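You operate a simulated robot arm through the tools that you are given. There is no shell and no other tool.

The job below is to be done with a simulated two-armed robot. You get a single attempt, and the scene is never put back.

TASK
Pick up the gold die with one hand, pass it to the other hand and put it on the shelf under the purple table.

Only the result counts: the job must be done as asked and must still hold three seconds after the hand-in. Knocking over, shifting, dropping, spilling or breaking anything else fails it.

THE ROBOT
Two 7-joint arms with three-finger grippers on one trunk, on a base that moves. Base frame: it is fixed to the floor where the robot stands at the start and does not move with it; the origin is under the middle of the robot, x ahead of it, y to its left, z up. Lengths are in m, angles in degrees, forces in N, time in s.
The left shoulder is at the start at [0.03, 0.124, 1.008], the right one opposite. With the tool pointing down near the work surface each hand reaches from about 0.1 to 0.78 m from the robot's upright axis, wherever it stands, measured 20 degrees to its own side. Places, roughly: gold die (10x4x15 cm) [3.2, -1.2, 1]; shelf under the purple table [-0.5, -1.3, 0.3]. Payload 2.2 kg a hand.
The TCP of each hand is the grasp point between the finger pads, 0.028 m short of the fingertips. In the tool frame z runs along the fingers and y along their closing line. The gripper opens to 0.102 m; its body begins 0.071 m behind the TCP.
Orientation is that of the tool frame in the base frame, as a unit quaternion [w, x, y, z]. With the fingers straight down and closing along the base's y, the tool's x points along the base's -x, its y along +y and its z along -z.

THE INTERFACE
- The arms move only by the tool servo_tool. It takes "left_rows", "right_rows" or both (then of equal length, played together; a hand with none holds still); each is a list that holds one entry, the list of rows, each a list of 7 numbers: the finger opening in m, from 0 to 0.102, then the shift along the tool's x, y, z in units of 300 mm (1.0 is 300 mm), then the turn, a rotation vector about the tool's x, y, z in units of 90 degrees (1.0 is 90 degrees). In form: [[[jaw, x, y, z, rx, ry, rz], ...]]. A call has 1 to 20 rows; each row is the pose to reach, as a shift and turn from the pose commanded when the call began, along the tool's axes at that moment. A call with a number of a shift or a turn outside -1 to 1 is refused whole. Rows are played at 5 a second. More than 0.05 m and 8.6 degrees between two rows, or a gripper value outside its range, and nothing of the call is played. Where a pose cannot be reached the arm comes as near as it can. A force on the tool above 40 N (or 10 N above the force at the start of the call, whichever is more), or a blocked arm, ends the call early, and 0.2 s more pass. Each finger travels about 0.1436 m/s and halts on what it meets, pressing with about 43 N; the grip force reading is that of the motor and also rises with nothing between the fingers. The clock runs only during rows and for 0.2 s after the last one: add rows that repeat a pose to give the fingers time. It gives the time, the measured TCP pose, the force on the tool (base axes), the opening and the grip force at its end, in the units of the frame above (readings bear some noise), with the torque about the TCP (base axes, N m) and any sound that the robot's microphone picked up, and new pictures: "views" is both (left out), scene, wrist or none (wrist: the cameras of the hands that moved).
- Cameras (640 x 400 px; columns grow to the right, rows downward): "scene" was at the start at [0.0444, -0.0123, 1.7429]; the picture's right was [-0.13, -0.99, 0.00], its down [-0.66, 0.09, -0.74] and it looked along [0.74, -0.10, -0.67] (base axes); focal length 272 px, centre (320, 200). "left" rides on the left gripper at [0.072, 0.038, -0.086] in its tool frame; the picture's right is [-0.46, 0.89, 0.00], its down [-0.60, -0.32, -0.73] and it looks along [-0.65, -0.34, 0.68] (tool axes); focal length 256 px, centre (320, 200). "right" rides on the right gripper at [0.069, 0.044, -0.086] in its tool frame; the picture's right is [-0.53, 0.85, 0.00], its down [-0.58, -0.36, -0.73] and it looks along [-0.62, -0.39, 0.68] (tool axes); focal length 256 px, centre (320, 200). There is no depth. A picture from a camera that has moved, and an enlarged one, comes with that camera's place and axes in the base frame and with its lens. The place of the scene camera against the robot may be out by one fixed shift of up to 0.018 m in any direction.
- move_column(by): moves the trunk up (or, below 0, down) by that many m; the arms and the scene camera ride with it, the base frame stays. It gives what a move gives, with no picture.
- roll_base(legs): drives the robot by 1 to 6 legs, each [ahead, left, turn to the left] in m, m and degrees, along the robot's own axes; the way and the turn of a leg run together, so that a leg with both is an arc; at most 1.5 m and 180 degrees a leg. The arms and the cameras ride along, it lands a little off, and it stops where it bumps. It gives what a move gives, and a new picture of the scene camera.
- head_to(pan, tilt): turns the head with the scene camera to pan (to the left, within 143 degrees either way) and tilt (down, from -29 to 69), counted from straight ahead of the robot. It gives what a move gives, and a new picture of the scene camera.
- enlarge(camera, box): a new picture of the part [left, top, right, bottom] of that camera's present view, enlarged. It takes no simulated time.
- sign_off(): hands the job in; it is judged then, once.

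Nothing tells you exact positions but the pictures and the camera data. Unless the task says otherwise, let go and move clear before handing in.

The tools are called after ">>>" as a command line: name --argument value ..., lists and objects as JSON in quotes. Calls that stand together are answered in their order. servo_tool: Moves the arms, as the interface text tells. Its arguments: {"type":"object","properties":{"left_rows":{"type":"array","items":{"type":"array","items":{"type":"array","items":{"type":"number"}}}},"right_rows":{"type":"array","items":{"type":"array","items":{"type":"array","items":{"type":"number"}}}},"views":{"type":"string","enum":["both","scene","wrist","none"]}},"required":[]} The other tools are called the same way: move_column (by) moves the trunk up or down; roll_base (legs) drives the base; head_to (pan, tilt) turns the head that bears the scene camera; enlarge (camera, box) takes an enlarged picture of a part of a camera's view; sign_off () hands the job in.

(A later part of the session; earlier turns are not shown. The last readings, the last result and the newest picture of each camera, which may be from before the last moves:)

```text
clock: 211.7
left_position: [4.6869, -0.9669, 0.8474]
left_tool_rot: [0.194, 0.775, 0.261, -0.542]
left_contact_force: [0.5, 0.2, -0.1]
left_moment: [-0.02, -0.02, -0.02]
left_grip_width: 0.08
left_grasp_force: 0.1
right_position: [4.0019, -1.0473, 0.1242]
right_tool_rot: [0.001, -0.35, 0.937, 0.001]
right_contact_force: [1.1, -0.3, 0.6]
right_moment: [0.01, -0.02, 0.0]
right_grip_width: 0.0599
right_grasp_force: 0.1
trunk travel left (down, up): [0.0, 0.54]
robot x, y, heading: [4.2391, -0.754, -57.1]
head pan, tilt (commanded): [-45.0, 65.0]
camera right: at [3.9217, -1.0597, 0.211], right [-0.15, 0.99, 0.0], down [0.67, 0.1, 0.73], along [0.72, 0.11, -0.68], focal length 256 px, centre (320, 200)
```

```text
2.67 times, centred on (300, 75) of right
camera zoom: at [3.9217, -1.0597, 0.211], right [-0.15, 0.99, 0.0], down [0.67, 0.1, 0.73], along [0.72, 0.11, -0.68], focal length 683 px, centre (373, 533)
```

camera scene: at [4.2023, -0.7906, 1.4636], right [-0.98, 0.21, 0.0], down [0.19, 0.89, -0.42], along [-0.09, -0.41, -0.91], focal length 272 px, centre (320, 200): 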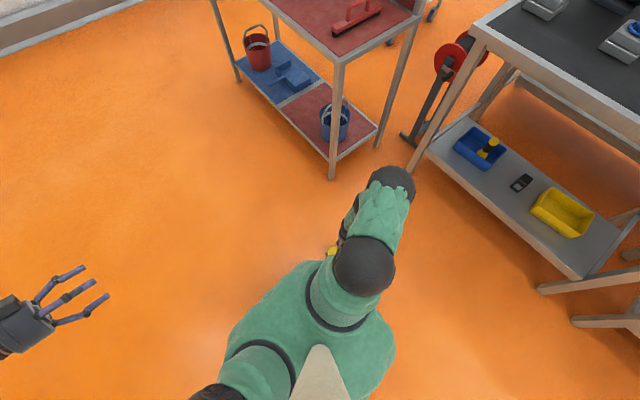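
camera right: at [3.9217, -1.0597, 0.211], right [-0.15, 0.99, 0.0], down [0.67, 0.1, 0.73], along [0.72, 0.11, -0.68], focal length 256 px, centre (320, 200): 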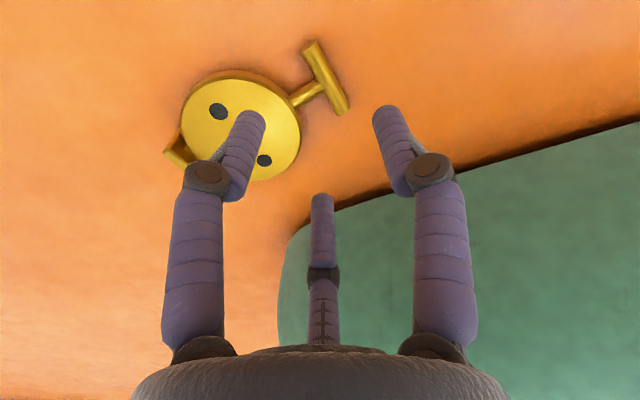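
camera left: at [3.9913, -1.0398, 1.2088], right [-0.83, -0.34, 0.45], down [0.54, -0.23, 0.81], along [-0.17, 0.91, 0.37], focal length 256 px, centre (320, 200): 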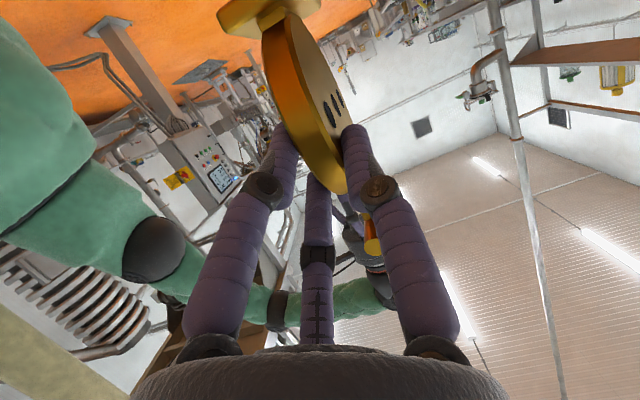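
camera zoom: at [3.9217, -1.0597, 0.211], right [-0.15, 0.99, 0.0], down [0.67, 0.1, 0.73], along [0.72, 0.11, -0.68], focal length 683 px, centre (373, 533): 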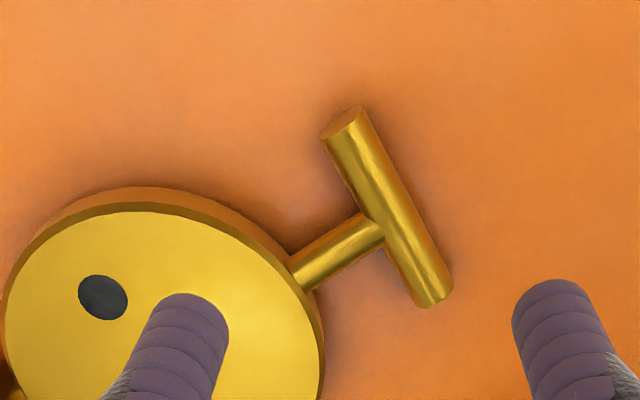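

Centred within 2 mm. Final descent.

>>> servo_tool --right_rows '[[[0.06, 0, 0, 0.07, 0, 0, 0], [0.06, 0, 0, 0.14, 0, 0, 0], [0.06, 0, 0, 0.2, 0, 0, 0], [0.06, 0, 0, 0.25, 0, 0, 0], [0.06, 0, 0, 0.285, 0, 0, 0], [0.06, 0, 0, 0.312, 0, 0, 0], [0.06, 0, 0, 0.312, 0, 0, 0]]]' --views "wrist"

>>> enlarge --camera "right" --box '[180, 40, 460, 260]'

```text
clock: 213.3
left_position: [4.6868, -0.968, 0.8467]
left_tool_rot: [0.193, 0.776, 0.261, -0.541]
left_contact_force: [0.0, 0.9, -0.1]
left_moment: [-0.01, 0.03, -0.03]
left_grip_width: 0.0798
left_grasp_force: 0.0
right_position: [4.0029, -1.0484, 0.0299]
right_tool_rot: [0.001, -0.349, 0.937, 0.0]
right_contact_force: [-0.4, -0.3, 0.2]
right_moment: [0.03, 0.02, -0.01]
right_grip_width: 0.06
right_grasp_force: 0.1
trunk travel left (down, up): [0.0, 0.54]
robot x, y, heading: [4.239, -0.7541, -56.9]
head pan, tilt (commanded): [-45.0, 65.0]
camera right: at [3.9219, -1.0598, 0.1173], right [-0.15, 0.99, 0.0], down [0.67, 0.1, 0.73], along [0.72, 0.11, -0.68], focal length 256 px, centre (320, 200)
```

right: 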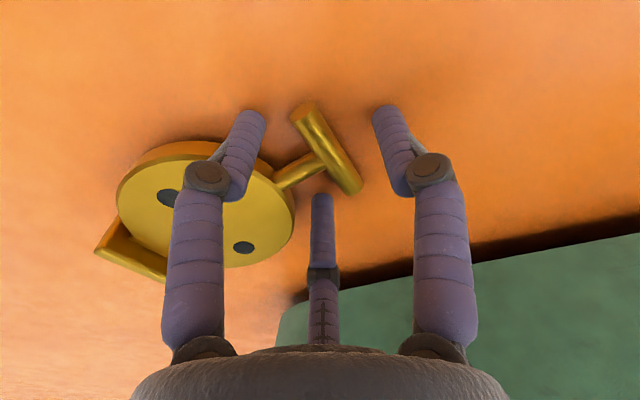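

```text
1.82 times, centred on (320, 150) of right
camera zoom: at [3.9219, -1.0598, 0.1173], right [-0.15, 0.99, 0.0], down [0.67, 0.1, 0.73], along [0.72, 0.11, -0.68], focal length 465 px, centre (320, 291)
```

zoom: 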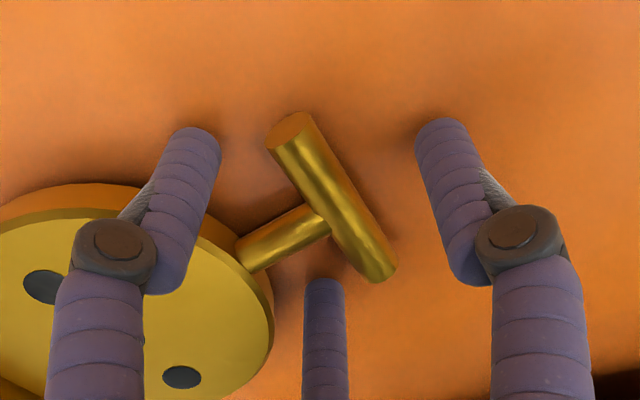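

The fingertips are at floor level around the bar. I'll close the right hand slowly on the T-bar.

>>> servo_tool --right_rows '[[[0.05, 0, 0, 0, 0, 0, 0], [0.04, 0, 0, 0, 0, 0, 0], [0.033, 0, 0, 0, 0, 0, 0], [0.028, 0, 0, 0, 0, 0, 0], [0.022, 0, 0, 0, 0, 0, 0], [0.012, 0, 0, 0, 0, 0, 0], [0.0, 0, 0, 0, 0, 0, 0], [0.0, 0, 0, 0, 0, 0, 0], [0.0, 0, 0, 0, 0, 0, 0]]]' --views "wrist"

>>> enlarge --camera "right" --box '[180, 40, 460, 260]'

```text
clock: 215.3
left_position: [4.6879, -0.9681, 0.8491]
left_tool_rot: [0.194, 0.775, 0.262, -0.542]
left_contact_force: [-0.6, -0.1, -0.2]
left_moment: [0.01, 0.01, -0.02]
left_grip_width: 0.0801
left_grasp_force: 0.0
right_position: [4.0003, -1.0471, 0.0307]
right_tool_rot: [0.001, -0.35, 0.937, 0.0]
right_contact_force: [-1.2, -2.2, 0.3]
right_moment: [-0.1, 0.12, -0.25]
right_grip_width: 0.0223
right_grasp_force: 43.5
trunk travel left (down, up): [0.0, 0.54]
robot x, y, heading: [4.2395, -0.7528, -56.9]
head pan, tilt (commanded): [-45.0, 65.0]
camera right: at [3.9216, -1.0601, 0.1175], right [-0.15, 0.99, 0.0], down [0.67, 0.1, 0.73], along [0.72, 0.11, -0.68], focal length 256 px, centre (320, 200)
```

right: 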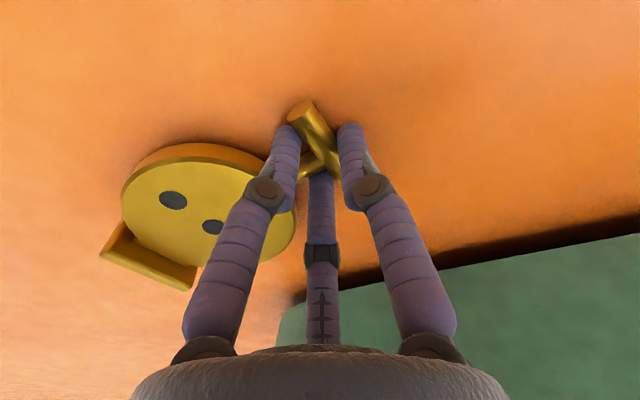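

```text
1.82 times, centred on (320, 150) of right
camera zoom: at [3.9216, -1.0601, 0.1175], right [-0.15, 0.99, 0.0], down [0.67, 0.1, 0.73], along [0.72, 0.11, -0.68], focal length 465 px, centre (320, 291)
```

zoom: 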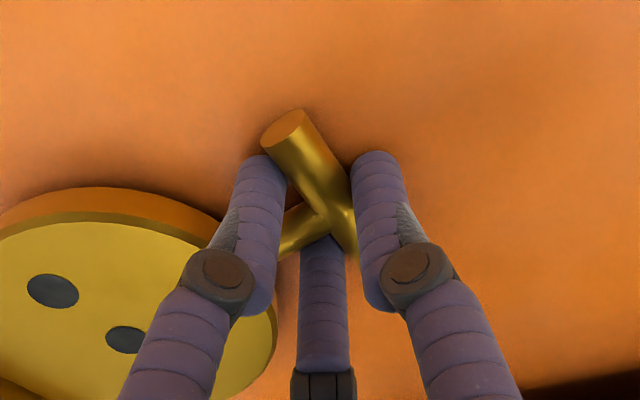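

The T-bar is gripped (opening 22 mm, 43 N) with the two fingers either side of the stem. I'll tip the die up on its base edge along an arc so it pivots upright under the hand, doing the first half now.

>>> servo_tool --right_rows '[[[0.0, 0, -0.007, -0.045, 0, 0, 0], [0.0, 0, -0.018, -0.0893, 0, 0, 0], [0.0, 0, -0.031, -0.13, 0, 0, 0], [0.0, 0, -0.0463, -0.1677, 0, 0, 0], [0.0, 0, -0.066, -0.205, 0, 0, 0], [0.0, 0, -0.088, -0.24, 0, 0, 0], [0.0, 0, -0.114, -0.274, 0, 0, 0], [0.0, 0, -0.1417, -0.304, 0, 0, 0], [0.0, 0, -0.1417, -0.304, 0, 0, 0]]]' --views "both"

```text
clock: 217.3
left_position: [4.6865, -0.9672, 0.8469]
left_tool_rot: [0.194, 0.775, 0.262, -0.542]
left_contact_force: [0.5, 0.0, 0.1]
left_moment: [-0.02, -0.01, 0.01]
left_grip_width: 0.0806
left_grasp_force: 0.0
right_position: [4.0287, -1.0793, 0.1218]
right_tool_rot: [0.001, -0.349, 0.937, 0.0]
right_contact_force: [0.3, -0.3, 0.3]
right_moment: [0.03, 0.01, 0.0]
right_grip_width: 0.0022
right_grasp_force: 31.8
trunk travel left (down, up): [0.0, 0.54]
robot x, y, heading: [4.2366, -0.7564, -56.7]
head pan, tilt (commanded): [-45.0, 65.0]
camera scene: at [4.2024, -0.7904, 1.4636], right [-0.98, 0.21, 0.0], down [0.19, 0.89, -0.42], along [-0.09, -0.41, -0.91], focal length 272 px, centre (320, 200)
camera right: at [3.9495, -1.0923, 0.2084], right [-0.15, 0.99, 0.0], down [0.67, 0.1, 0.73], along [0.72, 0.11, -0.68], focal length 256 px, centre (320, 200)
```

scene: 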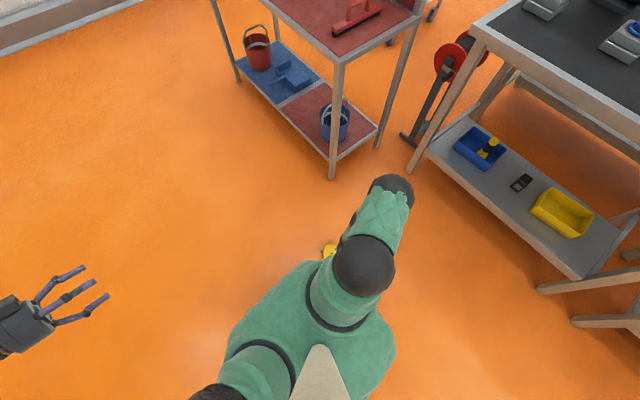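
right: 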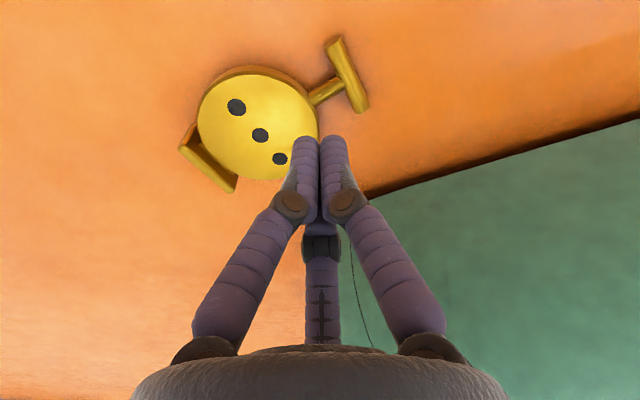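

The bar slid out of the rounded fingertips; it lies right on the floor, so the tips push down on it, and the die just stayed there. A better hold is to grip the 10 cm disc around its rim with all three fingers, since my 10.2 cm opening just fits, turned 17° so the fingers miss the stem and base. I'll raise the hand, open fully and roll 8 cm forward.

>>> servo_tool --right_rows '[[[0.04, 0, 0, -0.1, 0, 0, 0.063], [0.08, 0, 0, -0.2, 0, 0, 0.126], [0.102, 0, 0, -0.3, 0, 0, 0.189], [0.102, 0, 0, -0.3, 0, 0, 0.189]]]' --views "none"

>>> roll_base --legs '[[0.08, 0, 0]]'

>>> enlarge --camera "right" --box '[0, 0, 640, 400]'

```text
clock: 218.3
left_position: [4.6871, -0.967, 0.8478]
left_tool_rot: [0.193, 0.775, 0.261, -0.542]
left_contact_force: [0.0, 0.2, 0.4]
left_moment: [0.0, -0.01, -0.01]
left_grip_width: 0.0798
left_grasp_force: 0.1
right_position: [4.0299, -1.0798, 0.2126]
right_tool_rot: [0.0, -0.207, 0.978, 0.001]
right_contact_force: [-0.9, -0.6, 0.4]
right_moment: [-0.03, 0.01, -0.03]
right_grip_width: 0.1019
right_grasp_force: 0.2
trunk travel left (down, up): [0.0, 0.54]
robot x, y, heading: [4.2397, -0.7528, -56.6]
head pan, tilt (commanded): [-45.0, 65.0]
```

```text
clock: 219.4
left_position: [4.7303, -1.0354, 0.8481]
left_tool_rot: [0.194, 0.775, 0.261, -0.542]
left_contact_force: [-0.3, 0.0, -0.2]
left_moment: [0.0, -0.02, 0.0]
left_grip_width: 0.08
left_grasp_force: 0.0
right_position: [4.0718, -1.1461, 0.2099]
right_tool_rot: [0.001, -0.207, 0.978, 0.002]
right_contact_force: [0.1, 0.0, 0.0]
right_moment: [0.04, 0.0, 0.0]
right_grip_width: 0.1019
right_grasp_force: 0.2
trunk travel left (down, up): [0.0, 0.54]
robot x, y, heading: [4.2833, -0.8226, -56.8]
head pan, tilt (commanded): [-45.0, 65.0]
camera scene: at [4.2461, -0.8574, 1.4636], right [-0.98, 0.21, 0.0], down [0.19, 0.89, -0.42], along [-0.09, -0.41, -0.91], focal length 272 px, centre (320, 200)
```

scene: 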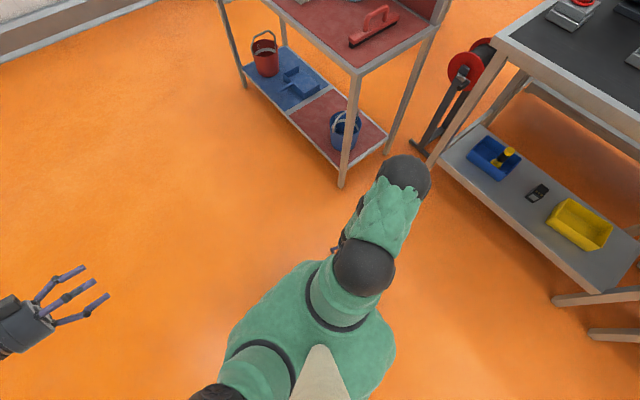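

```text
1.00 times, centred on (320, 200) of right (not enlarged: the box is as wide or as high as the picture)
camera zoom: at [3.9929, -1.1346, 0.2981], right [0.15, 0.99, 0.0], down [0.67, -0.1, 0.73], along [0.72, -0.11, -0.68], focal length 256 px, centre (320, 200)
```

zoom: 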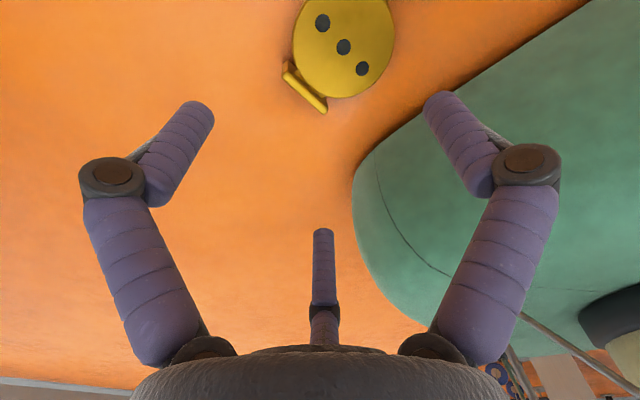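

I'll zoom in on the die from this pose to get the disc centre and its angle precisely.

>>> enlarge --camera "right" --box '[270, 0, 430, 120]'

```text
3.33 times, centred on (350, 60) of right
camera zoom: at [3.9929, -1.1346, 0.2981], right [0.15, 0.99, 0.0], down [0.67, -0.1, 0.73], along [0.72, -0.11, -0.68], focal length 853 px, centre (220, 667)
```

zoom: 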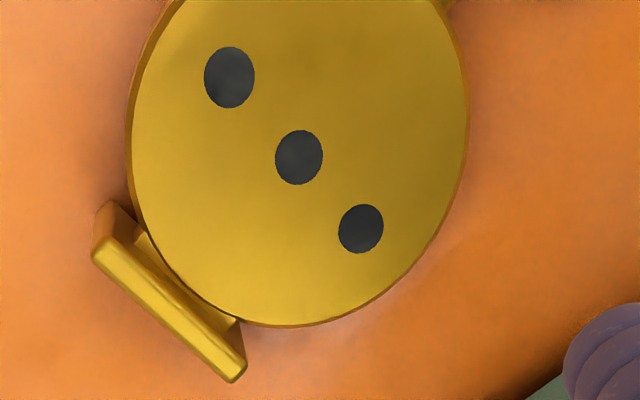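

The disc centre is at tool offset (-11, +21) mm and I need about 3° more turn. I'll centre over it and descend to about 3 cm above the disc for a visual check.

>>> servo_tool --right_rows '[[[0.102, -0.0123, 0.0232, 0, 0, 0, 0.01], [0.102, -0.0247, 0.0463, 0, 0, 0, 0.02], [0.102, -0.037, 0.0697, 0, 0, 0, 0.03], [0.102, -0.037, 0.0697, 0.09, 0, 0, 0.03], [0.102, -0.037, 0.0697, 0.18, 0, 0, 0.03], [0.102, -0.037, 0.0697, 0.27, 0, 0, 0.03], [0.102, -0.037, 0.0697, 0.36, 0, 0, 0.03], [0.102, -0.037, 0.0697, 0.42, 0, 0, 0.03], [0.102, -0.037, 0.0697, 0.42, 0, 0, 0.03]]]' --views "wrist"

>>> enlarge --camera "right" --box '[100, 40, 540, 315]'

```text
clock: 221.4
left_position: [4.7302, -1.0341, 0.8483]
left_tool_rot: [0.194, 0.775, 0.261, -0.542]
left_contact_force: [0.7, 0.6, -1.0]
left_moment: [0.01, -0.02, 0.02]
left_grip_width: 0.0798
left_grasp_force: 0.1
right_position: [4.0738, -1.1226, 0.0845]
right_tool_rot: [0.001, -0.184, 0.983, 0.001]
right_contact_force: [-0.7, -0.4, 0.1]
right_moment: [0.01, 0.01, 0.01]
right_grip_width: 0.102
right_grasp_force: 0.0
trunk travel left (down, up): [0.0, 0.54]
robot x, y, heading: [4.2821, -0.8216, -57.1]
head pan, tilt (commanded): [-45.0, 65.0]
camera right: at [3.9955, -1.1069, 0.1717], right [0.19, 0.98, 0.0], down [0.67, -0.13, 0.73], along [0.72, -0.14, -0.68], focal length 256 px, centre (320, 200)
```

right: 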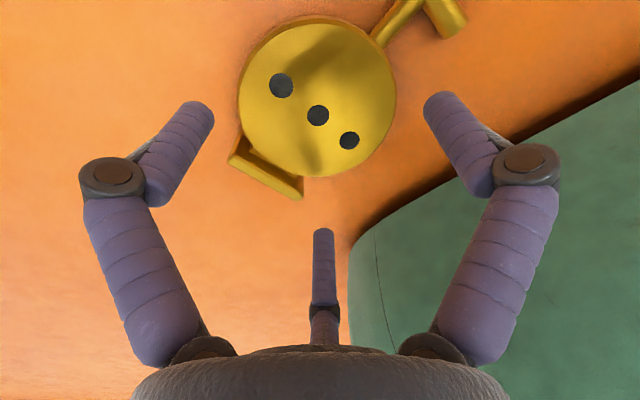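

```text
1.45 times, centred on (320, 178) of right
camera zoom: at [3.9955, -1.1069, 0.1717], right [0.19, 0.98, 0.0], down [0.67, -0.13, 0.73], along [0.72, -0.14, -0.68], focal length 372 px, centre (320, 233)
```

zoom: 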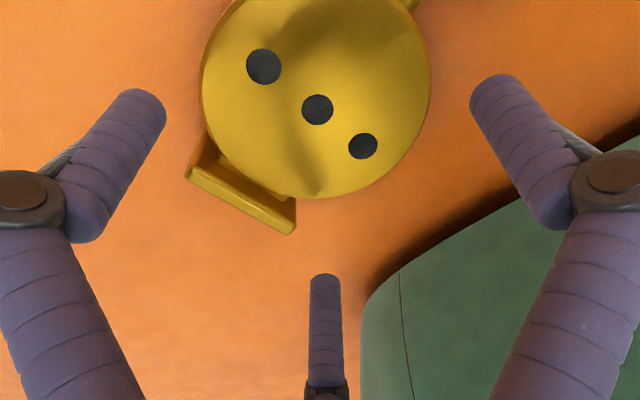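

Centred to within a millimetre and at exactly the right angle. I'll lower the open fingers around the rim, slowly.

>>> servo_tool --right_rows '[[[0.102, 0, 0, 0.03, 0, 0, 0], [0.102, 0, 0, 0.06, 0, 0, 0], [0.102, 0, 0, 0.085, 0, 0, 0], [0.102, 0, 0, 0.11, 0, 0, 0], [0.102, 0, 0, 0.13, 0, 0, 0], [0.102, 0, 0, 0.15, 0, 0, 0], [0.102, 0, 0, 0.165, 0, 0, 0], [0.102, 0, 0, 0.178, 0, 0, 0], [0.102, 0, 0, 0.178, 0, 0, 0]]]' --views "wrist"

>>> enlarge --camera "right" --box '[100, 40, 540, 315]'

```text
clock: 223.4
left_position: [4.7297, -1.0348, 0.8471]
left_tool_rot: [0.194, 0.775, 0.261, -0.541]
left_contact_force: [-0.5, 0.2, -0.5]
left_moment: [0.01, 0.03, 0.01]
left_grip_width: 0.0798
left_grasp_force: 0.1
right_position: [4.0741, -1.1212, 0.0321]
right_tool_rot: [0.0, -0.184, 0.983, 0.0]
right_contact_force: [-0.4, -0.3, 0.1]
right_moment: [-0.02, 0.03, 0.01]
right_grip_width: 0.102
right_grasp_force: 0.1
trunk travel left (down, up): [0.0, 0.54]
robot x, y, heading: [4.2825, -0.8221, -56.9]
head pan, tilt (commanded): [-45.0, 65.0]
camera right: at [3.9952, -1.1066, 0.1185], right [0.19, 0.98, 0.0], down [0.67, -0.13, 0.73], along [0.72, -0.14, -0.68], focal length 256 px, centre (320, 200)
```

right: 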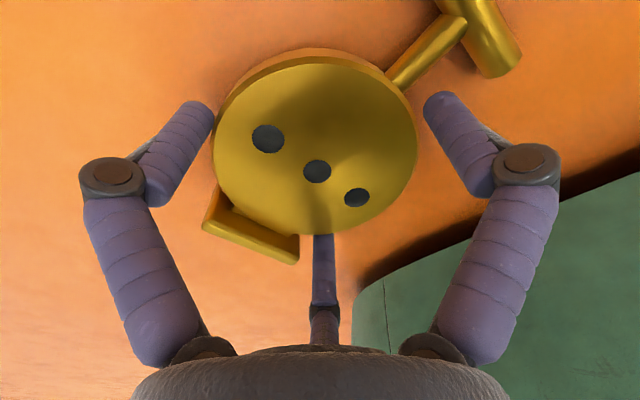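

```text
1.45 times, centred on (320, 178) of right
camera zoom: at [3.9952, -1.1066, 0.1185], right [0.19, 0.98, 0.0], down [0.67, -0.13, 0.73], along [0.72, -0.14, -0.68], focal length 372 px, centre (320, 233)
```

zoom: 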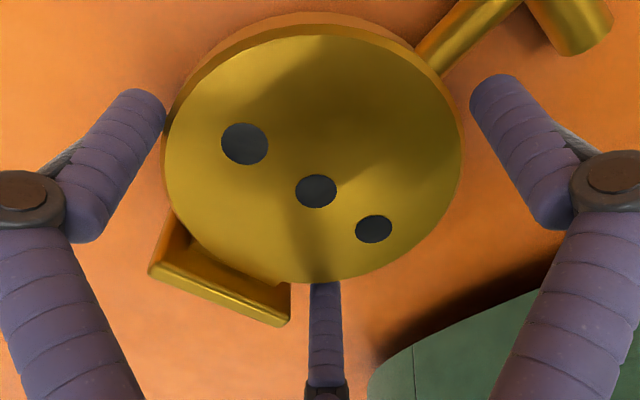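

The fingers dropped around the rim with no contact. I'll go 2.5 mm lower and close on the rim.

>>> servo_tool --right_rows '[[[0.102, 0, 0, 0.005, 0, 0, 0], [0.102, 0, 0, 0.009, 0, 0, 0], [0.1, 0, 0, 0.009, 0, 0, 0], [0.095, 0, 0, 0.009, 0, 0, 0], [0.088, 0, 0, 0.009, 0, 0, 0], [0.07, 0, 0, 0.009, 0, 0, 0], [0.05, 0, 0, 0.009, 0, 0, 0], [0.05, 0, 0, 0.009, 0, 0, 0]]]' --views "wrist"

```text
clock: 225.2
left_position: [4.7308, -1.0345, 0.8468]
left_tool_rot: [0.193, 0.775, 0.261, -0.542]
left_contact_force: [-0.6, -0.3, 0.3]
left_moment: [-0.02, -0.03, -0.05]
left_grip_width: 0.08
left_grasp_force: 0.0
right_position: [4.0738, -1.1229, 0.0298]
right_tool_rot: [0.0, -0.184, 0.983, 0.001]
right_contact_force: [4.7, -1.9, 14.0]
right_moment: [-0.16, -0.39, 0.37]
right_grip_width: 0.0995
right_grasp_force: 36.9
trunk travel left (down, up): [0.0, 0.54]
robot x, y, heading: [4.2823, -0.8231, -56.9]
head pan, tilt (commanded): [-45.0, 65.0]
camera right: at [3.9956, -1.1072, 0.116], right [0.19, 0.98, 0.0], down [0.67, -0.13, 0.73], along [0.72, -0.14, -0.68], focal length 256 px, centre (320, 200)
```

right: 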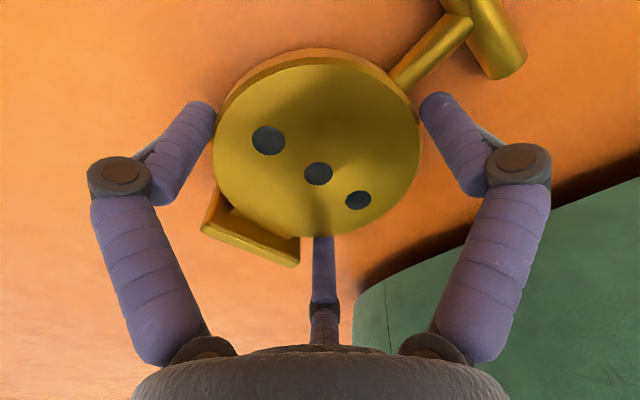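

The rim is gripped (opening 99.5 mm, 37 N). I'll command full squeeze and lift a few centimetres to test.

>>> servo_tool --right_rows '[[[0.02, 0, 0, 0, 0, 0, 0], [0.0, 0, 0, 0, 0, 0, 0], [0.0, 0, 0, 0, 0, 0, 0], [0.0, 0, 0, -0.02, 0, 0, 0], [0.0, 0, 0, -0.04, 0, 0, 0], [0.0, 0, 0, -0.07, 0, 0, 0], [0.0, 0, 0, -0.1, 0, 0, 0], [0.0, 0, 0, -0.1, 0, 0, 0]]]' --views "both"

```text
clock: 227.0
left_position: [4.7296, -1.0354, 0.8474]
left_tool_rot: [0.194, 0.775, 0.262, -0.541]
left_contact_force: [-0.3, 0.6, -0.3]
left_moment: [0.02, 0.02, 0.03]
left_grip_width: 0.0801
left_grasp_force: 0.1
right_position: [4.0744, -1.1211, 0.0575]
right_tool_rot: [0.001, -0.184, 0.983, 0.001]
right_contact_force: [0.4, -0.7, -6.0]
right_moment: [0.06, 0.02, -0.01]
right_grip_width: 0.0987
right_grasp_force: 43.2
trunk travel left (down, up): [0.0, 0.54]
robot x, y, heading: [4.2832, -0.8184, -56.9]
head pan, tilt (commanded): [-45.0, 65.0]
camera scene: at [4.2458, -0.8574, 1.4636], right [-0.98, 0.21, 0.0], down [0.19, 0.89, -0.42], along [-0.09, -0.41, -0.91], focal length 272 px, centre (320, 200)
camera right: at [3.9958, -1.1072, 0.1455], right [0.19, 0.98, 0.0], down [0.67, -0.13, 0.73], along [0.72, -0.14, -0.68], focal length 256 px, centre (320, 200)
```

scene: 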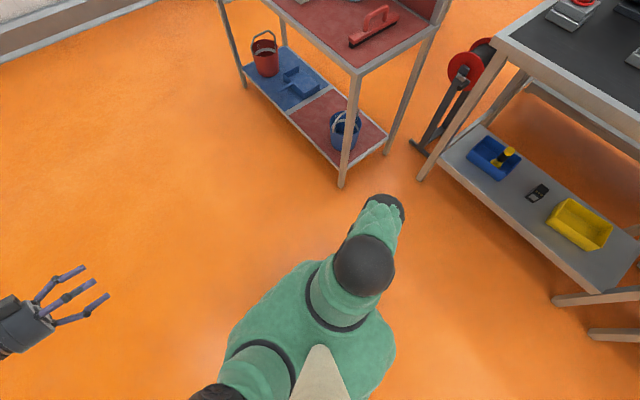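
right: 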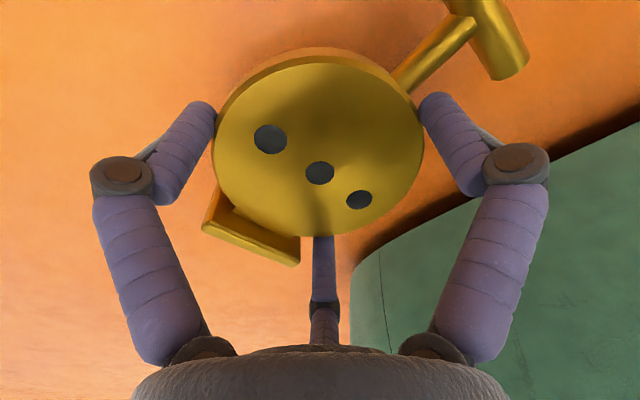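

The die is held firmly around its rim (about 6 N of weight, 43 N of grip). The new plan: raise it and turn the right hand to point left with the disc vertical; the left hand, pointing down, then pinches the disc from above through the free gap between the right fingers. First I'll lift it clear.

>>> servo_tool --right_rows '[[[0.0, 0, 0, -0.08, 0, 0, 0], [0.0, 0, 0, -0.16, 0, 0, 0], [0.0, 0, 0, -0.24, 0, 0, 0], [0.0, 0, 0, -0.32, 0, 0, 0], [0.0, 0, 0, -0.4, 0, 0, 0], [0.0, 0, 0, -0.48, 0, 0, 0], [0.0, 0, 0, -0.56, 0, 0, 0], [0.0, 0, 0, -0.64, 0, 0, 0], [0.0, 0, 0, -0.72, 0, 0, 0], [0.0, 0, 0, -0.8, 0, 0, 0], [0.0, 0, 0, -0.88, 0, 0, 0], [0.0, 0, 0, -0.96, 0, 0, 0], [0.0, 0, 0, -0.96, 0, 0, 0]]]' --views "none"

>>> servo_tool --right_rows '[[[0.0, -0.0173, -0.0815, 0, 0, 0, 0], [0.0, -0.0346, -0.163, 0, 0, 0, 0], [0.0, -0.0519, -0.2445, 0, 0, 0, 0], [0.0, -0.0692, -0.326, 0, 0, 0, 0], [0.0, -0.0865, -0.4075, 0, 0, 0, 0], [0.0, -0.1038, -0.489, 0, 0, 0, 0], [0.0, -0.1211, -0.5705, 0, 0, 0, 0], [0.0, -0.1384, -0.652, 0, 0, 0, 0], [0.0, -0.1557, -0.7335, 0, 0, 0, 0], [0.0, -0.173, -0.815, 0, 0, 0, 0], [0.0, -0.173, -0.815, 0, 0, 0, 0]]]' --views "both"

```text
clock: 229.8
left_position: [4.7304, -1.0345, 0.8482]
left_tool_rot: [0.194, 0.775, 0.261, -0.542]
left_contact_force: [-0.4, -0.7, -0.2]
left_moment: [0.02, -0.01, 0.01]
left_grip_width: 0.0801
left_grasp_force: 0.1
right_position: [4.0737, -1.1225, 0.3469]
right_tool_rot: [0.001, -0.184, 0.983, 0.001]
right_contact_force: [1.0, 0.0, -5.6]
right_moment: [0.01, 0.0, 0.01]
right_grip_width: 0.0987
right_grasp_force: 42.9
trunk travel left (down, up): [0.0, 0.54]
robot x, y, heading: [4.2814, -0.8243, -57.1]
head pan, tilt (commanded): [-45.0, 65.0]
```

```text
clock: 232.2
left_position: [4.7294, -1.0344, 0.8468]
left_tool_rot: [0.192, 0.776, 0.261, -0.541]
left_contact_force: [0.1, -0.3, -0.6]
left_moment: [-0.02, 0.0, 0.01]
left_grip_width: 0.0799
left_grasp_force: 0.1
right_position: [4.2115, -1.3321, 0.3477]
right_tool_rot: [0.001, -0.183, 0.983, 0.0]
right_contact_force: [0.3, 0.8, -6.1]
right_moment: [0.01, -0.01, -0.01]
right_grip_width: 0.0988
right_grasp_force: 42.9
trunk travel left (down, up): [0.0, 0.54]
robot x, y, heading: [4.2849, -0.8197, -57.1]
head pan, tilt (commanded): [-45.0, 65.0]
camera scene: at [4.246, -0.8578, 1.4636], right [-0.98, 0.21, 0.0], down [0.19, 0.89, -0.42], along [-0.09, -0.41, -0.91], focal length 272 px, centre (320, 200)
camera right: at [4.1321, -1.3167, 0.4336], right [0.19, 0.98, 0.0], down [0.67, -0.13, 0.73], along [0.72, -0.14, -0.68], focal length 256 px, centre (320, 200)
```

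scene: 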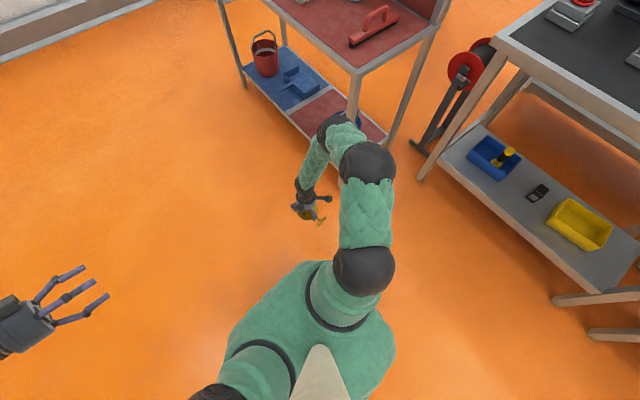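
right: 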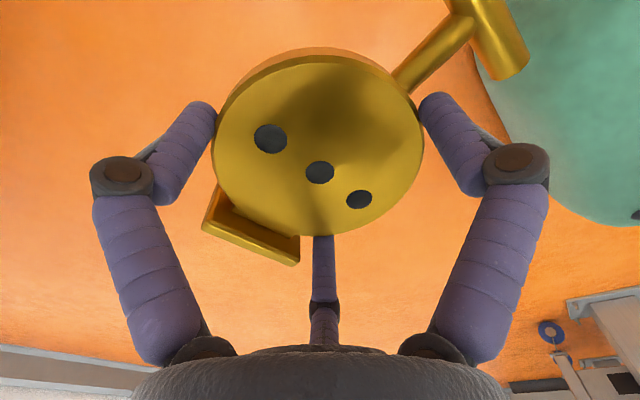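

The hold is solid, but my elbow is now close to the board stand. I'll roll straight back 0.35 m before raising the trunk.

>>> roll_base --legs '[[-0.35, 0, 0]]'

>>> move_column --by 0.4

>>> head_to --pan 0 --tilt 60

```text
clock: 234.5
left_position: [4.5402, -0.7405, 0.848]
left_tool_rot: [0.194, 0.775, 0.262, -0.541]
left_contact_force: [0.4, 0.7, 0.7]
left_moment: [-0.01, 0.0, 0.02]
left_grip_width: 0.0802
left_grasp_force: 0.0
right_position: [4.022, -1.0394, 0.348]
right_tool_rot: [0.001, -0.185, 0.983, 0.0]
right_contact_force: [-0.9, -0.5, -5.8]
right_moment: [0.01, -0.01, -0.02]
right_grip_width: 0.0987
right_grasp_force: 43.1
trunk travel left (down, up): [0.0, 0.54]
robot x, y, heading: [4.0933, -0.5256, -56.8]
head pan, tilt (commanded): [-45.0, 65.0]
camera scene: at [4.0548, -0.5645, 1.4636], right [-0.98, 0.21, 0.0], down [0.19, 0.89, -0.42], along [-0.09, -0.41, -0.91], focal length 272 px, centre (320, 200)
```

scene: 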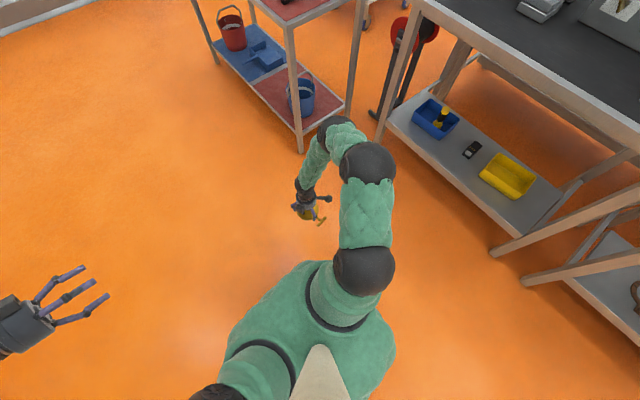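

```text
clock: 238.3
left_position: [4.5396, -0.7401, 1.247]
left_tool_rot: [0.195, 0.774, 0.263, -0.542]
left_contact_force: [-0.1, 0.5, 0.7]
left_moment: [-0.03, 0.07, -0.01]
left_grip_width: 0.0802
left_grasp_force: 0.0
right_position: [4.0208, -1.0385, 0.7463]
right_tool_rot: [0.001, -0.185, 0.983, 0.001]
right_contact_force: [0.2, -0.3, -5.6]
right_moment: [0.03, -0.03, -0.02]
right_grip_width: 0.0988
right_grasp_force: 42.9
trunk travel left (down, up): [-0.4, 0.14]
robot x, y, heading: [4.0936, -0.5303, -56.8]
head pan, tilt (commanded): [-45.0, 65.0]
```

```text
clock: 239.4
left_position: [4.5402, -0.7413, 1.2478]
left_tool_rot: [0.194, 0.775, 0.262, -0.541]
left_contact_force: [-0.2, -0.1, -0.9]
left_moment: [-0.03, 0.01, 0.05]
left_grip_width: 0.0801
left_grasp_force: 0.0
right_position: [4.0213, -1.0392, 0.7474]
right_tool_rot: [0.001, -0.185, 0.983, 0.002]
right_contact_force: [0.4, -0.6, -5.2]
right_moment: [-0.01, 0.04, -0.02]
right_grip_width: 0.0987
right_grasp_force: 42.9
trunk travel left (down, up): [-0.4, 0.14]
robot x, y, heading: [4.0942, -0.5272, -57.0]
head pan, tilt (commanded): [0.0, 60.0]
camera scene: at [4.1037, -0.5612, 1.8691], right [-0.84, -0.55, 0.0], down [-0.47, 0.73, -0.5], along [0.27, -0.42, -0.87], focal length 272 px, centre (320, 200)
```

scene: 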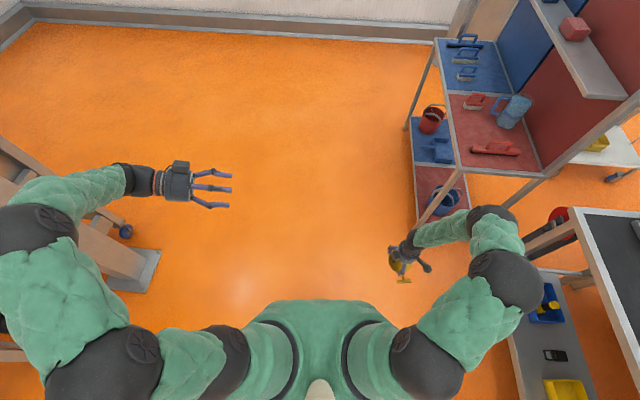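

I'm clear. Now I'll raise the right hand and start yawing it, 72° and then 66°, to get the disc ready for the turn to vertical.

>>> servo_tool --right_rows '[[[0.0, 0, 0, -0.0909, 0, 0, 0.0727], [0.0, 0, 0, -0.1818, 0, 0, 0.1455], [0.0, 0, 0, -0.2727, 0, 0, 0.2182], [0.0, 0, 0, -0.3636, 0, 0, 0.2909], [0.0, 0, 0, -0.4545, 0, 0, 0.3636], [0.0, 0, 0, -0.5455, 0, 0, 0.4364], [0.0, 0, 0, -0.6364, 0, 0, 0.5091], [0.0, 0, 0, -0.7273, 0, 0, 0.5818], [0.0, 0, 0, -0.8182, 0, 0, 0.6545], [0.0, 0, 0, -0.9091, 0, 0, 0.7273], [0.0, 0, 0, -1.0, 0, 0, 0.8], [0.0, 0, 0, -1.0, 0, 0, 0.8]]]' --views "none"

>>> servo_tool --right_rows '[[[0.0, -0.0202, 0.05, -0.037, 0, 0, 0.0814], [0.0, -0.0404, 0.1, -0.074, 0, 0, 0.1629], [0.0, -0.0607, 0.15, -0.111, 0, 0, 0.2443], [0.0, -0.0809, 0.2, -0.148, 0, 0, 0.3258], [0.0, -0.1011, 0.25, -0.185, 0, 0, 0.4072], [0.0, -0.1213, 0.3, -0.222, 0, 0, 0.4887], [0.0, -0.1416, 0.35, -0.259, 0, 0, 0.5701], [0.0, -0.1618, 0.4, -0.296, 0, 0, 0.6516], [0.0, -0.182, 0.45, -0.333, 0, 0, 0.733], [0.0, -0.182, 0.45, -0.333, 0, 0, 0.733]]]' --views "both"

```text
clock: 242.0
left_position: [4.5389, -0.7407, 1.2478]
left_tool_rot: [0.194, 0.775, 0.262, -0.542]
left_contact_force: [0.6, -0.5, 0.6]
left_moment: [0.0, 0.01, -0.05]
left_grip_width: 0.0801
left_grasp_force: 0.0
right_position: [4.0214, -1.0404, 1.0468]
right_tool_rot: [0.0, 0.429, 0.903, 0.002]
right_contact_force: [-0.1, -0.3, -5.2]
right_moment: [0.02, -0.01, -0.01]
right_grip_width: 0.0987
right_grasp_force: 43.2
trunk travel left (down, up): [-0.4, 0.14]
robot x, y, heading: [4.0906, -0.5272, -56.9]
head pan, tilt (commanded): [0.0, 60.0]
```

```text
clock: 244.2
left_position: [4.5397, -0.7407, 1.2479]
left_tool_rot: [0.194, 0.775, 0.262, -0.541]
left_contact_force: [0.5, -0.2, -0.7]
left_moment: [0.01, 0.0, -0.01]
left_grip_width: 0.0803
left_grasp_force: 0.2
right_position: [4.1599, -0.9967, 1.1471]
right_tool_rot: [-0.001, 0.852, 0.524, 0.001]
right_contact_force: [-0.3, 0.2, -5.1]
right_moment: [-0.01, -0.01, -0.01]
right_grip_width: 0.099
right_grasp_force: 43.0
trunk travel left (down, up): [-0.4, 0.14]
robot x, y, heading: [4.0889, -0.5277, -56.8]
head pan, tilt (commanded): [0.0, 60.0]
camera scene: at [4.1035, -0.5613, 1.8691], right [-0.84, -0.55, 0.0], down [-0.47, 0.73, -0.5], along [0.27, -0.42, -0.87], focal length 272 px, centre (320, 200)
camera right: at [4.2312, -0.9547, 1.2343], right [0.51, -0.86, 0.0], down [-0.59, -0.35, 0.73], along [-0.63, -0.37, -0.68], focal length 256 px, centre (320, 200)
```

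scene: 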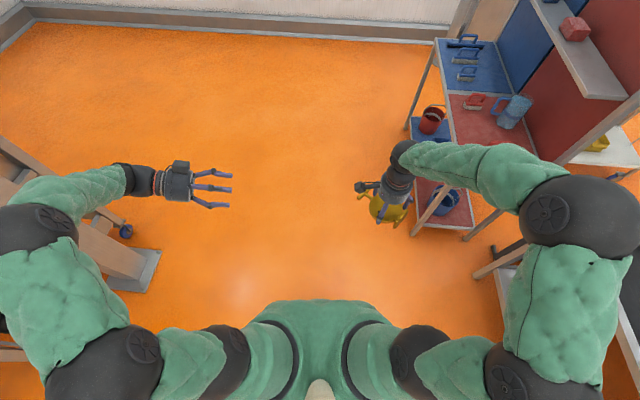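
right: 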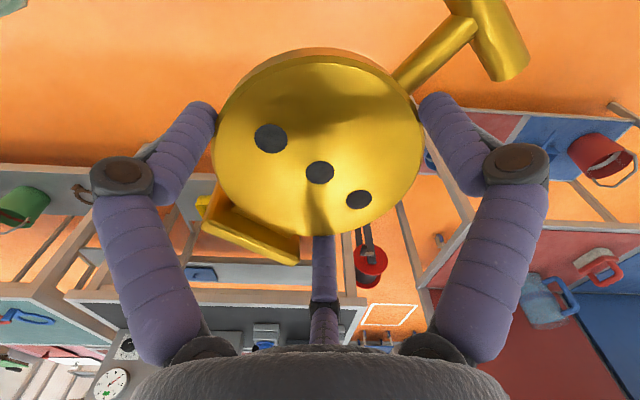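

The yaw is done. Now I'll tilt the right hand 90° so it points left with the disc standing vertically in front of me.

>>> servo_tool --right_rows '[[[0.0, 0.0405, 0.0298, -0.0056, -0.0417, 0.0722, 0], [0.0, 0.081, 0.0597, -0.0112, -0.0833, 0.1443, 0], [0.0, 0.1215, 0.0895, -0.0168, -0.125, 0.2165, 0], [0.0, 0.162, 0.1193, -0.0223, -0.1667, 0.2887, 0], [0.0, 0.2025, 0.1492, -0.0279, -0.2083, 0.3608, 0], [0.0, 0.243, 0.179, -0.0335, -0.25, 0.433, 0], [0.0, 0.2835, 0.2088, -0.0391, -0.2917, 0.5052, 0], [0.0, 0.324, 0.2387, -0.0447, -0.3333, 0.5773, 0], [0.0, 0.3645, 0.2685, -0.0503, -0.375, 0.6495, 0], [0.0, 0.405, 0.2983, -0.0558, -0.4167, 0.7217, 0], [0.0, 0.4455, 0.3282, -0.0614, -0.4583, 0.7938, 0], [0.0, 0.486, 0.358, -0.067, -0.5, 0.866, 0], [0.0, 0.486, 0.358, -0.067, -0.5, 0.866, 0]]]' --views "both"

```text
clock: 247.0
left_position: [4.5394, -0.7417, 1.2482]
left_tool_rot: [0.194, 0.775, 0.261, -0.541]
left_contact_force: [-0.3, -0.7, -0.3]
left_moment: [-0.01, 0.0, -0.02]
left_grip_width: 0.0799
left_grasp_force: 0.1
right_position: [4.321, -0.9142, 1.1671]
right_tool_rot: [-0.02, 0.601, 0.37, 0.708]
right_contact_force: [0.5, 1.3, -4.9]
right_moment: [-0.03, 0.05, 0.0]
right_grip_width: 0.0987
right_grasp_force: 42.9
trunk travel left (down, up): [-0.4, 0.14]
robot x, y, heading: [4.0893, -0.5262, -56.9]
head pan, tilt (commanded): [0.0, 60.0]
camera scene: at [4.1035, -0.5605, 1.8692], right [-0.84, -0.55, 0.0], down [-0.47, 0.72, -0.5], along [0.27, -0.42, -0.87], focal length 272 px, centre (320, 200)
camera right: at [4.2517, -0.9645, 1.2499], right [0.55, -0.83, -0.04], down [-0.62, -0.38, -0.68], along [0.56, 0.4, -0.73], focal length 256 px, centre (320, 200)
```

scene: 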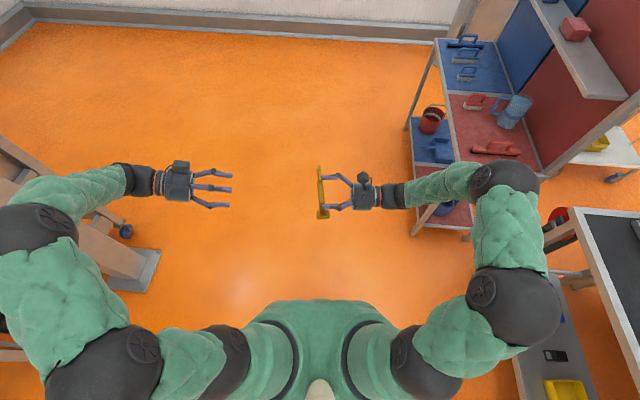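
right: 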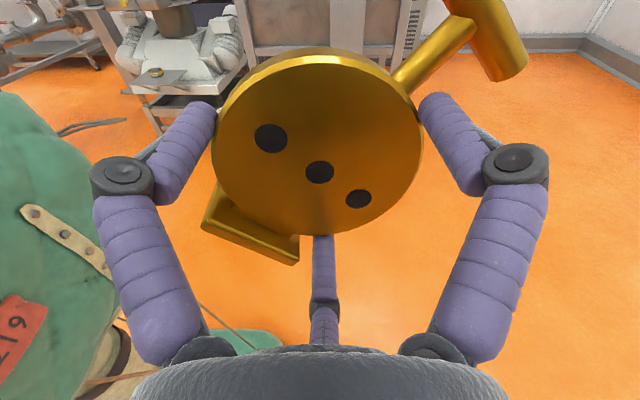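

The right hand now presents the disc vertically at about (0.45, 0.0, 1.167), square to me. I'll bring the left hand up, turn it to point straight down and move it above the disc.

>>> servo_tool --left_rows '[[[0.06, -0.0418, 0.0008, -0.015, 0, 0.0868, 0], [0.06, -0.0836, 0.0016, -0.03, 0, 0.1736, 0], [0.06, -0.1253, 0.0023, -0.045, 0, 0.2603, 0], [0.06, -0.1671, 0.0031, -0.06, 0, 0.3471, 0], [0.06, -0.2089, 0.0039, -0.075, 0, 0.4339, 0], [0.06, -0.2507, 0.0047, -0.09, 0, 0.5207, 0], [0.06, -0.2924, 0.0054, -0.105, 0, 0.6074, 0], [0.06, -0.3342, 0.0062, -0.12, 0, 0.6942, 0], [0.06, -0.376, 0.007, -0.135, 0, 0.781, 0], [0.06, -0.376, 0.007, -0.135, 0, 0.781, 0]]]' --views "none"

>>> servo_tool --left_rows '[[[0.06, 0, 0, -0.02, 0, 0, -0.0788], [0.06, 0, 0, -0.04, 0, 0, -0.1577], [0.06, 0, 0, -0.06, 0, 0, -0.2365], [0.06, 0, 0, -0.08, 0, 0, -0.3153], [0.06, 0, 0, -0.1, 0, 0, -0.3942], [0.06, 0, 0, -0.1, 0, 0, -0.473], [0.06, 0, 0, -0.1, 0, 0, -0.5518], [0.06, 0, 0, -0.1, 0, 0, -0.6307], [0.06, 0, 0, -0.1, 0, 0, -0.7095], [0.06, 0, 0, -0.1, 0, 0, -0.7883], [0.06, 0, 0, -0.1, 0, 0, -0.8672], [0.06, 0, 0, -0.1, 0, 0, -0.946], [0.06, 0, 0, -0.1, 0, 0, -0.946]]]' --views "both"

```text
clock: 249.2
left_position: [4.5395, -0.7402, 1.3676]
left_tool_rot: [0.008, 0.945, 0.326, 0.004]
left_contact_force: [-0.4, 0.0, -0.2]
left_moment: [-0.09, 0.03, -0.01]
left_grip_width: 0.0597
left_grasp_force: 0.1
right_position: [4.3211, -0.9133, 1.167]
right_tool_rot: [-0.021, 0.602, 0.371, 0.707]
right_contact_force: [-0.1, -0.3, -5.2]
right_moment: [-0.06, 0.05, -0.01]
right_grip_width: 0.0986
right_grasp_force: 42.9
trunk travel left (down, up): [-0.4, 0.14]
robot x, y, heading: [4.0925, -0.5271, -56.8]
head pan, tilt (commanded): [0.0, 60.0]
```

```text
clock: 252.0
left_position: [4.5388, -0.7404, 1.3966]
left_tool_rot: [0.007, 0.475, 0.88, -0.002]
left_contact_force: [-0.5, 0.2, 0.0]
left_moment: [-0.02, 0.0, -0.03]
left_grip_width: 0.0598
left_grasp_force: 0.0
right_position: [4.3208, -0.914, 1.1676]
right_tool_rot: [-0.021, 0.602, 0.371, 0.707]
right_contact_force: [1.4, -0.4, -4.4]
right_moment: [-0.05, 0.03, 0.01]
right_grip_width: 0.0983
right_grasp_force: 42.7
trunk travel left (down, up): [-0.4, 0.14]
robot x, y, heading: [4.0971, -0.5277, -57.0]
head pan, tilt (commanded): [0.0, 60.0]
camera scene: at [4.1041, -0.561, 1.8691], right [-0.84, -0.55, 0.0], down [-0.47, 0.73, -0.5], along [0.27, -0.42, -0.87], focal length 272 px, centre (320, 200)
camera left: at [4.5302, -0.6572, 1.481], right [1.0, 0.1, 0.01], down [0.06, -0.67, 0.74], along [0.08, -0.74, -0.67], focal length 256 px, centre (320, 200)
```

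scene: 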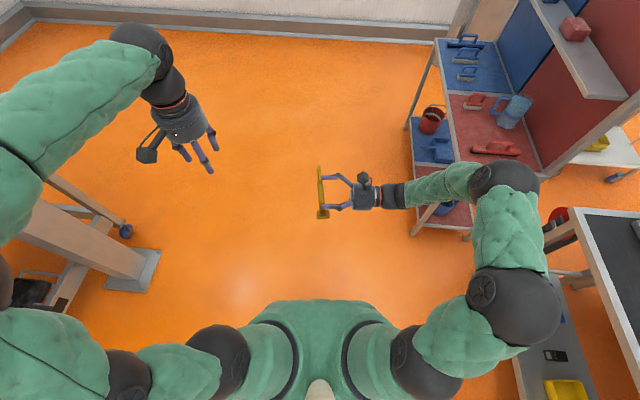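
left: 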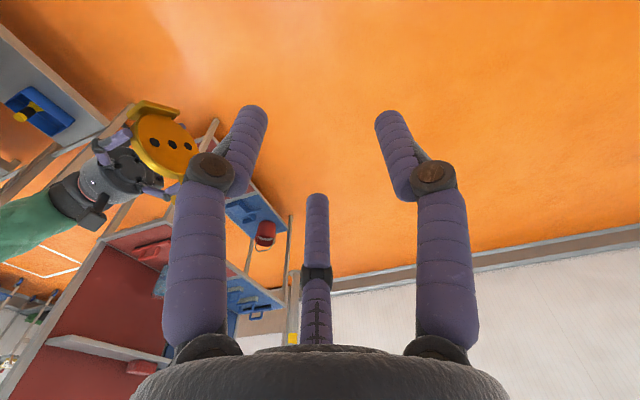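

The left hand points straight down and the die is visible in its camera. I'll move it across to a spot 16 cm above the grasp point.

>>> servo_tool --left_rows '[[[0.06, -0.0084, -0.0891, 0.0087, 0, 0, 0], [0.06, -0.0168, -0.1782, 0.0174, 0, 0, 0], [0.06, -0.0252, -0.2673, 0.0261, 0, 0, 0], [0.06, -0.0336, -0.3564, 0.0348, 0, 0, 0], [0.06, -0.042, -0.4455, 0.0435, 0, 0, 0], [0.06, -0.0504, -0.5346, 0.0522, 0, 0, 0], [0.06, -0.0588, -0.6237, 0.0609, 0, 0, 0], [0.06, -0.0672, -0.7128, 0.0696, 0, 0, 0], [0.06, -0.0756, -0.8019, 0.0783, 0, 0, 0], [0.06, -0.084, -0.891, 0.087, 0, 0, 0], [0.06, -0.084, -0.891, 0.087, 0, 0, 0]]]' --views "both"

>>> enlarge --camera "left" --box '[180, 0, 460, 175]'

```text
clock: 254.4
left_position: [4.3297, -0.9067, 1.3707]
left_tool_rot: [0.009, 0.476, 0.88, -0.003]
left_contact_force: [0.1, 0.2, 0.8]
left_moment: [0.0, 0.03, 0.01]
left_grip_width: 0.0599
left_grasp_force: 0.1
right_position: [4.3214, -0.9142, 1.1676]
right_tool_rot: [-0.022, 0.602, 0.371, 0.707]
right_contact_force: [0.1, -0.1, -4.4]
right_moment: [-0.08, 0.04, 0.0]
right_grip_width: 0.0985
right_grasp_force: 43.0
trunk travel left (down, up): [-0.4, 0.14]
robot x, y, heading: [4.0923, -0.5258, -56.7]
head pan, tilt (commanded): [0.0, 60.0]
camera scene: at [4.1047, -0.5603, 1.8691], right [-0.84, -0.55, 0.0], down [-0.47, 0.72, -0.5], along [0.27, -0.42, -0.87], focal length 272 px, centre (320, 200)
camera left: at [4.3207, -0.8243, 1.4552], right [1.0, 0.1, 0.01], down [0.06, -0.67, 0.74], along [0.08, -0.74, -0.67], focal length 256 px, centre (320, 200)
```

scene: 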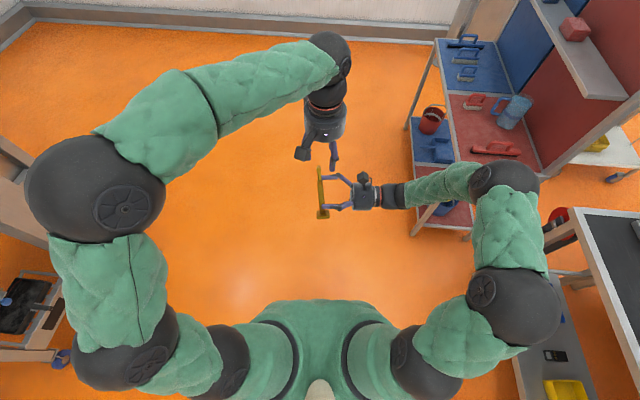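
left: 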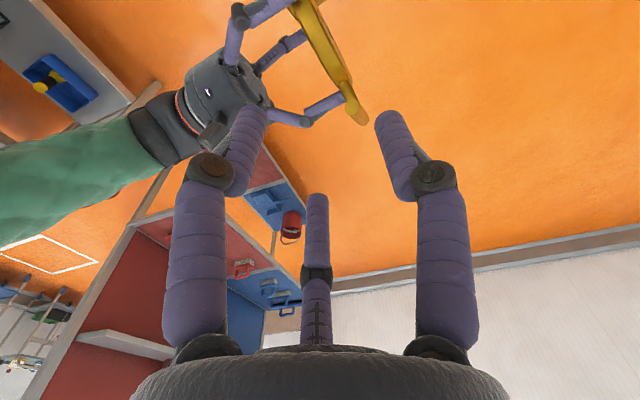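

```text
2.29 times, centred on (320, 88) of left
camera zoom: at [4.3207, -0.8243, 1.4552], right [1.0, 0.1, 0.01], down [0.06, -0.67, 0.74], along [0.08, -0.74, -0.67], focal length 585 px, centre (320, 457)
```

zoom: 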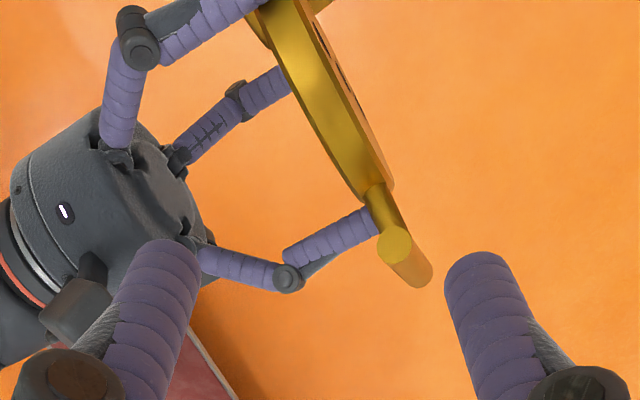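

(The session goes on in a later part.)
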